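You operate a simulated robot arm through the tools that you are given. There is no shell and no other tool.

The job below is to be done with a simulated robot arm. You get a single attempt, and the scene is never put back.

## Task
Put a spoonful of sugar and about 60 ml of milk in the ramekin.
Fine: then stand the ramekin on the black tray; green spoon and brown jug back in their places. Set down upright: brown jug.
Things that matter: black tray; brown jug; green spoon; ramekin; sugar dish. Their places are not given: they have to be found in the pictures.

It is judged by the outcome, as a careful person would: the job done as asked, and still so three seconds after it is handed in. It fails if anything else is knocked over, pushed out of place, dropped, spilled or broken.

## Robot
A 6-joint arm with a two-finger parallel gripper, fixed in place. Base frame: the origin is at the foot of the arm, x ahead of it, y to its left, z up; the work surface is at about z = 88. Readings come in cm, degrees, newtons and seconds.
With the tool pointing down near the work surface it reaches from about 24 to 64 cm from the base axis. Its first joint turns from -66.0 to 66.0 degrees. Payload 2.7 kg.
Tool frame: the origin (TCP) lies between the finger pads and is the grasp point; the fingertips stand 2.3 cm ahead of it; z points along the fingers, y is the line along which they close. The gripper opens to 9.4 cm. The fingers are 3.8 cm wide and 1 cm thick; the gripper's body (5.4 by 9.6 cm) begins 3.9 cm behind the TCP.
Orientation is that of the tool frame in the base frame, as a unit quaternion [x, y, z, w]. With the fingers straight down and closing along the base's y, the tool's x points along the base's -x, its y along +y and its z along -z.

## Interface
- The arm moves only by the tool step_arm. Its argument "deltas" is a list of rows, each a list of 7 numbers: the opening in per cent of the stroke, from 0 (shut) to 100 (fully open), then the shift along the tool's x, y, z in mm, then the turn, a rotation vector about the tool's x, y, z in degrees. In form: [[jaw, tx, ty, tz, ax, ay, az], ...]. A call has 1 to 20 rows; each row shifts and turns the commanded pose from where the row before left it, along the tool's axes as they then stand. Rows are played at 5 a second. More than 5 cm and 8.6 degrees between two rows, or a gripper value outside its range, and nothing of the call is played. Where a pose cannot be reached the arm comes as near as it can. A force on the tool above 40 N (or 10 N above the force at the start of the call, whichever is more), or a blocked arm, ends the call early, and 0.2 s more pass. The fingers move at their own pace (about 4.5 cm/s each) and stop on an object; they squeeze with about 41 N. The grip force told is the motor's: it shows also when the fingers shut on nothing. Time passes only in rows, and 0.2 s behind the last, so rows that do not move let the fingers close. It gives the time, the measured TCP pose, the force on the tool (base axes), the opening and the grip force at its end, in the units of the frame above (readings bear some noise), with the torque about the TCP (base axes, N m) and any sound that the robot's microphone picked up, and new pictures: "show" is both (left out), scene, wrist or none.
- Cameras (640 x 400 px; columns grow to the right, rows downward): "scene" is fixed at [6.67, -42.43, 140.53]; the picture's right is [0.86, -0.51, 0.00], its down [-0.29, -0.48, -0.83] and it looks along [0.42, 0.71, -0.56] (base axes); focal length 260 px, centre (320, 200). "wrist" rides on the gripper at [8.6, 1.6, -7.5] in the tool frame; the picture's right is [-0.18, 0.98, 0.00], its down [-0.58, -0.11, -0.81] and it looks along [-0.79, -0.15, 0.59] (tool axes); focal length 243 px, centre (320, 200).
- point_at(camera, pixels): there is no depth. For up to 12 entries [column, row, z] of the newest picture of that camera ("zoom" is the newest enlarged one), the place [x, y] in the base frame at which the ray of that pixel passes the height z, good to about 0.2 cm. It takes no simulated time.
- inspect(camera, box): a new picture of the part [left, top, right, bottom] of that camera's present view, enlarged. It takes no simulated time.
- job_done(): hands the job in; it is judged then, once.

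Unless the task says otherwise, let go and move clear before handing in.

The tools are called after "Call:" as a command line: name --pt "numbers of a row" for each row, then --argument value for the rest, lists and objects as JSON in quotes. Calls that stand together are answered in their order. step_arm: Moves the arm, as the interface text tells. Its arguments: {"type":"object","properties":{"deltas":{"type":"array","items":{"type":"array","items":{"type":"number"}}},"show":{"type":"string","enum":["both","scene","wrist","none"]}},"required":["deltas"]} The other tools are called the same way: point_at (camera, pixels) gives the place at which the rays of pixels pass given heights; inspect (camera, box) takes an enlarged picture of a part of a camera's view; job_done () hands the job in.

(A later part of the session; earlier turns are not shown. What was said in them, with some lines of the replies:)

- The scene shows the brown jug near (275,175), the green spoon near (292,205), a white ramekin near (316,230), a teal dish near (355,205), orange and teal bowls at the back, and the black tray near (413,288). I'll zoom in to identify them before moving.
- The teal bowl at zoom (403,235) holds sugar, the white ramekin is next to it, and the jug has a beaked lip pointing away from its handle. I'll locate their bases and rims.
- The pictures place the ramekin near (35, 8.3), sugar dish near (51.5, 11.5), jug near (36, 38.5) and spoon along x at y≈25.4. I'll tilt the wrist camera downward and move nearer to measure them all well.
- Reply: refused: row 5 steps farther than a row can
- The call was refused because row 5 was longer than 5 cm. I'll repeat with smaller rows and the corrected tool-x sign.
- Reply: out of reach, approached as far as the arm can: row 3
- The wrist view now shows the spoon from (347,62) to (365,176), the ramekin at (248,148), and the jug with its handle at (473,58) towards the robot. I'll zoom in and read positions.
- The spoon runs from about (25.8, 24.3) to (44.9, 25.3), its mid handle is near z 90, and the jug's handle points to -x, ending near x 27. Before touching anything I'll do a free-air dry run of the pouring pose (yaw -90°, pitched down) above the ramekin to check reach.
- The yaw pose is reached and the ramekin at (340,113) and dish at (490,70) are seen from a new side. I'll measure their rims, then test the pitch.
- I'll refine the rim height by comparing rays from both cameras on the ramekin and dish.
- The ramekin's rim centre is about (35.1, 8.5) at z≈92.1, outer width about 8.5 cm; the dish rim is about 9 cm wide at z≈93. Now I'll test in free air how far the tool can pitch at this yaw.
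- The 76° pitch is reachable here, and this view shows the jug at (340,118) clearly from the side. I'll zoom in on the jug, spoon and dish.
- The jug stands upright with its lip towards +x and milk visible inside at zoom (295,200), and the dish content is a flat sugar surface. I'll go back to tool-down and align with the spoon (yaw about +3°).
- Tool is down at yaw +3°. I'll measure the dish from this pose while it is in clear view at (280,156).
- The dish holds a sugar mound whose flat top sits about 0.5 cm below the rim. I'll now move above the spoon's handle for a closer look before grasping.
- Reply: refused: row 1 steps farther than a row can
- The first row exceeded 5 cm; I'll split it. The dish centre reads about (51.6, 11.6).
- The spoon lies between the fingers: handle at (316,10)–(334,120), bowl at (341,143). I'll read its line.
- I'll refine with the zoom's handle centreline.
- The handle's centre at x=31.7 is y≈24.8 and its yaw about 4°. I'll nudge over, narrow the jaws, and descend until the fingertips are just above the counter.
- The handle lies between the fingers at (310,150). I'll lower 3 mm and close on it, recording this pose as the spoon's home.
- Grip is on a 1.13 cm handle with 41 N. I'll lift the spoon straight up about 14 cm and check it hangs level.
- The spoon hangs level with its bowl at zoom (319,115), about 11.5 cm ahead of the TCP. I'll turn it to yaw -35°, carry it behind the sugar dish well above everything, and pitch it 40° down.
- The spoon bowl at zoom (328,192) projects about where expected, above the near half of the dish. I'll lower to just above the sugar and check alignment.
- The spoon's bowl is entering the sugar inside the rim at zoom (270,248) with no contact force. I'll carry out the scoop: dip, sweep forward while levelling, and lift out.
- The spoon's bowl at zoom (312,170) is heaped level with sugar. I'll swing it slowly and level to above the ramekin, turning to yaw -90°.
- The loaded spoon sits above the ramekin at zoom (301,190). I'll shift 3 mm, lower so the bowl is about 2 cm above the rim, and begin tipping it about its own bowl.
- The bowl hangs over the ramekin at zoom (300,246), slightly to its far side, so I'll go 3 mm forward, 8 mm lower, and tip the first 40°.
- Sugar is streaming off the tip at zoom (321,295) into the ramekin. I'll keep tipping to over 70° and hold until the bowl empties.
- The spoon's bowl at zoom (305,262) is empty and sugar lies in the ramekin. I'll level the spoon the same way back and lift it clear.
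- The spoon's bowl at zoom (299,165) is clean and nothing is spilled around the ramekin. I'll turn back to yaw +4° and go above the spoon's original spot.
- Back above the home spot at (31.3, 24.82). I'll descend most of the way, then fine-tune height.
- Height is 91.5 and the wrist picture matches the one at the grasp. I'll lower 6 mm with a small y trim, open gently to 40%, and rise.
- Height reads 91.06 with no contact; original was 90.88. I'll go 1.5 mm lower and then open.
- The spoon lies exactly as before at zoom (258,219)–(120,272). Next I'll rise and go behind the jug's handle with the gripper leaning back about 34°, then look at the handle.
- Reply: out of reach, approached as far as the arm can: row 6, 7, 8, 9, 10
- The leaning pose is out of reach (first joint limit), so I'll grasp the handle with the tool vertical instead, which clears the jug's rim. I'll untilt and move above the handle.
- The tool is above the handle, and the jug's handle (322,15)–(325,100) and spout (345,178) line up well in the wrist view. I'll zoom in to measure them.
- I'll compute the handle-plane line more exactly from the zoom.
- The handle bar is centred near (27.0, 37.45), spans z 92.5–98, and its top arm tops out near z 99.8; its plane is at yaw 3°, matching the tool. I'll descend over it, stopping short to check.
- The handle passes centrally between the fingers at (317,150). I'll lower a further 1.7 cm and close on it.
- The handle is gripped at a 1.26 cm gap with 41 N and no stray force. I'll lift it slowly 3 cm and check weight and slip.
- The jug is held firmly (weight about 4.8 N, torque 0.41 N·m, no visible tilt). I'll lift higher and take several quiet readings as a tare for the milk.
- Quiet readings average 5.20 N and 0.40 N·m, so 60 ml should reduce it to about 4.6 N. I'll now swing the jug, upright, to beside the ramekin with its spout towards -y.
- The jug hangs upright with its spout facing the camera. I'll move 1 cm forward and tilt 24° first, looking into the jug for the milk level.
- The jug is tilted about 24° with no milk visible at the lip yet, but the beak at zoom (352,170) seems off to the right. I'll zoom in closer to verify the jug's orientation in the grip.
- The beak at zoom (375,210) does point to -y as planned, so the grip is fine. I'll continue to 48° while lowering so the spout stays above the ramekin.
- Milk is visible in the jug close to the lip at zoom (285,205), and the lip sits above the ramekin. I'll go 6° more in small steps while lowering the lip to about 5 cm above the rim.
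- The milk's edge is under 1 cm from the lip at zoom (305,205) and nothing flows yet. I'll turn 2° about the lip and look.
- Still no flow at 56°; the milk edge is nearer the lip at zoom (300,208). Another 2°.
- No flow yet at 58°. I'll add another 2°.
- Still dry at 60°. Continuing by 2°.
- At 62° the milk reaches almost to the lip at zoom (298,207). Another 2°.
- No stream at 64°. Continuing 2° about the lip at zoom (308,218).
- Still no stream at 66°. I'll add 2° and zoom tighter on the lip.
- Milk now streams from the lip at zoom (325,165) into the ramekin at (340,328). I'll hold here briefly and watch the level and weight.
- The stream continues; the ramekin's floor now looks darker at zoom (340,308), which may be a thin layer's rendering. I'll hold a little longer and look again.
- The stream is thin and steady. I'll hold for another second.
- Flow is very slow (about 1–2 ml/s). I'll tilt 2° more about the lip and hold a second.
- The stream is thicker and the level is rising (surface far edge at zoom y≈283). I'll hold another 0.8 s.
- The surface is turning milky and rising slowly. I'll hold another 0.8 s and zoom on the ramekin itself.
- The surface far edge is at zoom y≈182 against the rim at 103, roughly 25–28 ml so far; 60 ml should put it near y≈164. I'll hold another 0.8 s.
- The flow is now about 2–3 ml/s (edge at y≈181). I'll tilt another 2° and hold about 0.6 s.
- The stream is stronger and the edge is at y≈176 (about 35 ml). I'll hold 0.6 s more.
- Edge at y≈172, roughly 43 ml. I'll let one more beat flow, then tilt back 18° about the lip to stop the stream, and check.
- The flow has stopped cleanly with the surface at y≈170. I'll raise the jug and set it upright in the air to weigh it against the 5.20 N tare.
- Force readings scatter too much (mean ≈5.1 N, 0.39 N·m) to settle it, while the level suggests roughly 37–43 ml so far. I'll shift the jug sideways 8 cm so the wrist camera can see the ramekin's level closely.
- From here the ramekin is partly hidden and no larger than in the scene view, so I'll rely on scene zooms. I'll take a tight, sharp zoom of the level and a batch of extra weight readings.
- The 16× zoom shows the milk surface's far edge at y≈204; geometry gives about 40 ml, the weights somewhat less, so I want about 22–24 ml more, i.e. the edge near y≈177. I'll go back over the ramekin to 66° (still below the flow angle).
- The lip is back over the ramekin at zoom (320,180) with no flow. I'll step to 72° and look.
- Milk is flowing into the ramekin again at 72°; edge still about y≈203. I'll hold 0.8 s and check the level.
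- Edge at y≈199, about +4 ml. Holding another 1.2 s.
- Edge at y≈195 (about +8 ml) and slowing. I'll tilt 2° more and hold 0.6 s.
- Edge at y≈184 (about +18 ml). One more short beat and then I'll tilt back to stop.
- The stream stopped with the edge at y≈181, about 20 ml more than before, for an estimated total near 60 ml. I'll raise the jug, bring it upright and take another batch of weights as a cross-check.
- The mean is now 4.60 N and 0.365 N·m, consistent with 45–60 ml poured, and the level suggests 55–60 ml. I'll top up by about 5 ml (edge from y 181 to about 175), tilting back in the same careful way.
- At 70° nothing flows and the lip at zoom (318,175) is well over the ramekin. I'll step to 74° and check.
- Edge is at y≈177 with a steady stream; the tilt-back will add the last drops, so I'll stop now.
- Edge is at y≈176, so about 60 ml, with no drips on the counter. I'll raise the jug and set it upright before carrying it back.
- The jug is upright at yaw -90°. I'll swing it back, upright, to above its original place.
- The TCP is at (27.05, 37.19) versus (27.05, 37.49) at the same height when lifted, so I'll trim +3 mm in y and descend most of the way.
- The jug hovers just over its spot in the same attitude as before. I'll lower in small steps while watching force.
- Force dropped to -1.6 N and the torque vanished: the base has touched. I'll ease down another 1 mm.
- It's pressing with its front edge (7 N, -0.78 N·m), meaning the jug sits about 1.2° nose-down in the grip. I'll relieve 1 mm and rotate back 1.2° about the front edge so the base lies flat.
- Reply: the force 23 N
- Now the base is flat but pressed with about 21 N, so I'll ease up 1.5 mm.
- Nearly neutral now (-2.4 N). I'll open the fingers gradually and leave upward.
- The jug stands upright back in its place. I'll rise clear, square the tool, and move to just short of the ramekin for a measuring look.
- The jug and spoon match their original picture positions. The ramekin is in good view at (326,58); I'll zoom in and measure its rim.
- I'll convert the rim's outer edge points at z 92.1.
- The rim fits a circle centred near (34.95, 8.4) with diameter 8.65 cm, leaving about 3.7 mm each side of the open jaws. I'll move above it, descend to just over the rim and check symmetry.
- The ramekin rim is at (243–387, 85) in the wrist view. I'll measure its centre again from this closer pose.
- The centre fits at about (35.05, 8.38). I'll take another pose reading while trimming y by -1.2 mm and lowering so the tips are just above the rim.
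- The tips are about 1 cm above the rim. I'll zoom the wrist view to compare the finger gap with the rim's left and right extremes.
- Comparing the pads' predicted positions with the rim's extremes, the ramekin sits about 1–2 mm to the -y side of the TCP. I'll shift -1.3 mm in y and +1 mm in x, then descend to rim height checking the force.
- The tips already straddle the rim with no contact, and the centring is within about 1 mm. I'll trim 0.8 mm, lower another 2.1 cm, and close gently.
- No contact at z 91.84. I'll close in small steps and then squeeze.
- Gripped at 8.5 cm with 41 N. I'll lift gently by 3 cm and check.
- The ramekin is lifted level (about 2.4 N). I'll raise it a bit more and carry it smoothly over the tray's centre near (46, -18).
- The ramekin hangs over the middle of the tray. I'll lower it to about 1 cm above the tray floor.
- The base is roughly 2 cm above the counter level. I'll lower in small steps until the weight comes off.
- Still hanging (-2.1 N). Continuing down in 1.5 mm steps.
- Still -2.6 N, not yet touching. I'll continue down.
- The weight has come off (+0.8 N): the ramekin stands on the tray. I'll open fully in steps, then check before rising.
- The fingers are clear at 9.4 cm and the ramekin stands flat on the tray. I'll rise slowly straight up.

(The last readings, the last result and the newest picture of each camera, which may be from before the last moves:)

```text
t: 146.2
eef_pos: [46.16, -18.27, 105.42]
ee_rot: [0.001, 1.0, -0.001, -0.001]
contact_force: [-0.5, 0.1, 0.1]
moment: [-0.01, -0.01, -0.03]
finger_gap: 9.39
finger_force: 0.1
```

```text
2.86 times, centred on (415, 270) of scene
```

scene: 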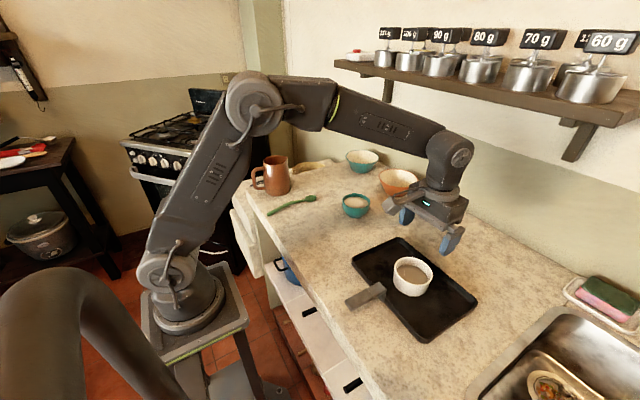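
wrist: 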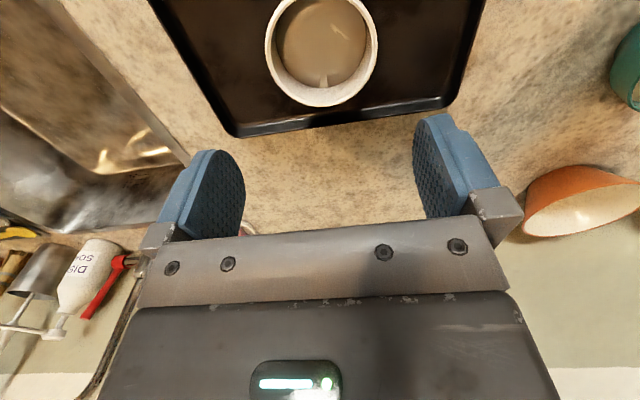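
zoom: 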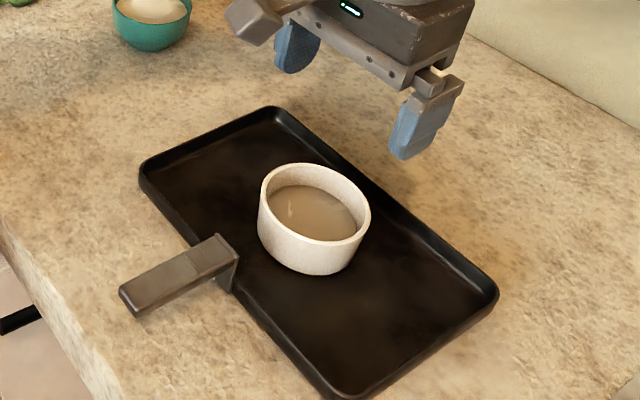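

The ramekin stands in the middle of the tray at zoom (314,218). I'll back the arm away a bit more and take a last look at everything.

Call:
step_arm --pt "100 0 0 -45 0 0 0" --pt "100 0 0 -40 0 0 0" --pt "100 35 20 0 0 0 0" --pt "100 35 20 0 0 0 0" --pt "100 0 0 0 0 0 0"

Call:
inspect --camera "scene" --box '[230, 130, 430, 255]'

Call:
inspect --camera "scene" --box '[330, 220, 500, 350]'

```text
t: 147.4
eef_pos: [39.27, -14.25, 113.78]
ee_rot: [0.001, 1.0, 0.001, 0.0]
contact_force: [1.0, 0.2, 0.7]
moment: [-0.02, -0.02, -0.03]
finger_gap: 9.39
finger_force: 0.1
```

scene: 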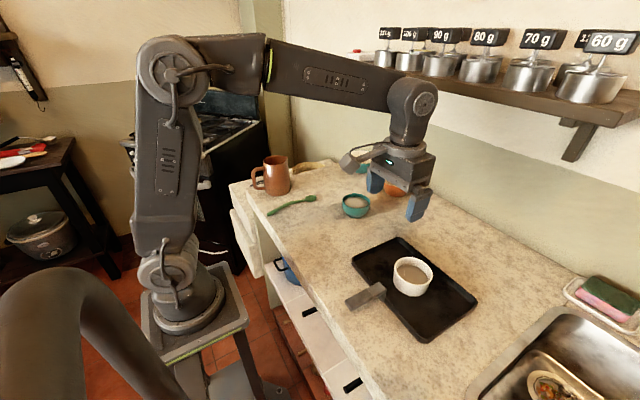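
wrist: 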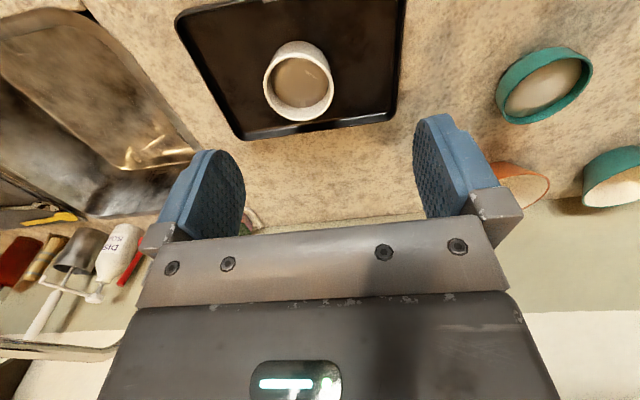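

```text
3.20 times, centred on (330, 192) of scene
```

zoom: 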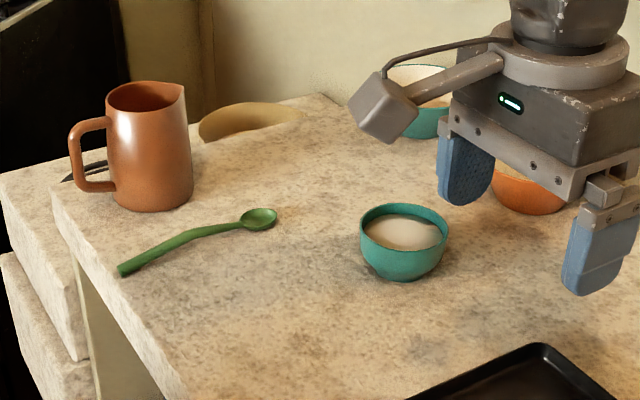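

```text
3.08 times, centred on (415, 285) of scene
```

zoom: 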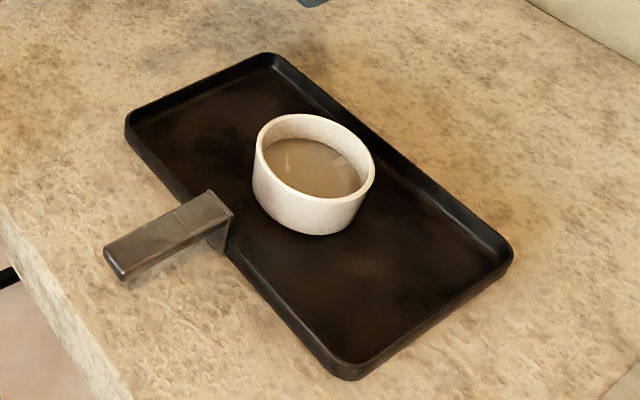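

Everything is in order: the jug stands upright at zoom (150,145) and the spoon lies at (190,240), both as in the first pictures. The tray has not moved, and the ramekin with sugar and milk stands on it at zoom (314,175), with nothing spilled. The arm is clear, so I'm handing the job in.

Call:
job_done

```text
The job is handed in.
```

The job is handed in. The ramekin stands on the black tray with one spoonful of sugar and about 60 ml of milk in it.

- **Milk amount:** this is an estimate. I judged it mainly from the level in the ramekin. The weight readings were too noisy to pin it down closely, but they agreed roughly, if a little on the low side.
- **Green spoon:** back where it was, lying as in the first pictures.
- **Brown jug:** back in its place and standing upright.
- **Everything else:** the last pictures show no spills. The sugar dish and tray have not moved, and nothing looks disturbed, though the arm partly hid the two bowls at the back in the final view.
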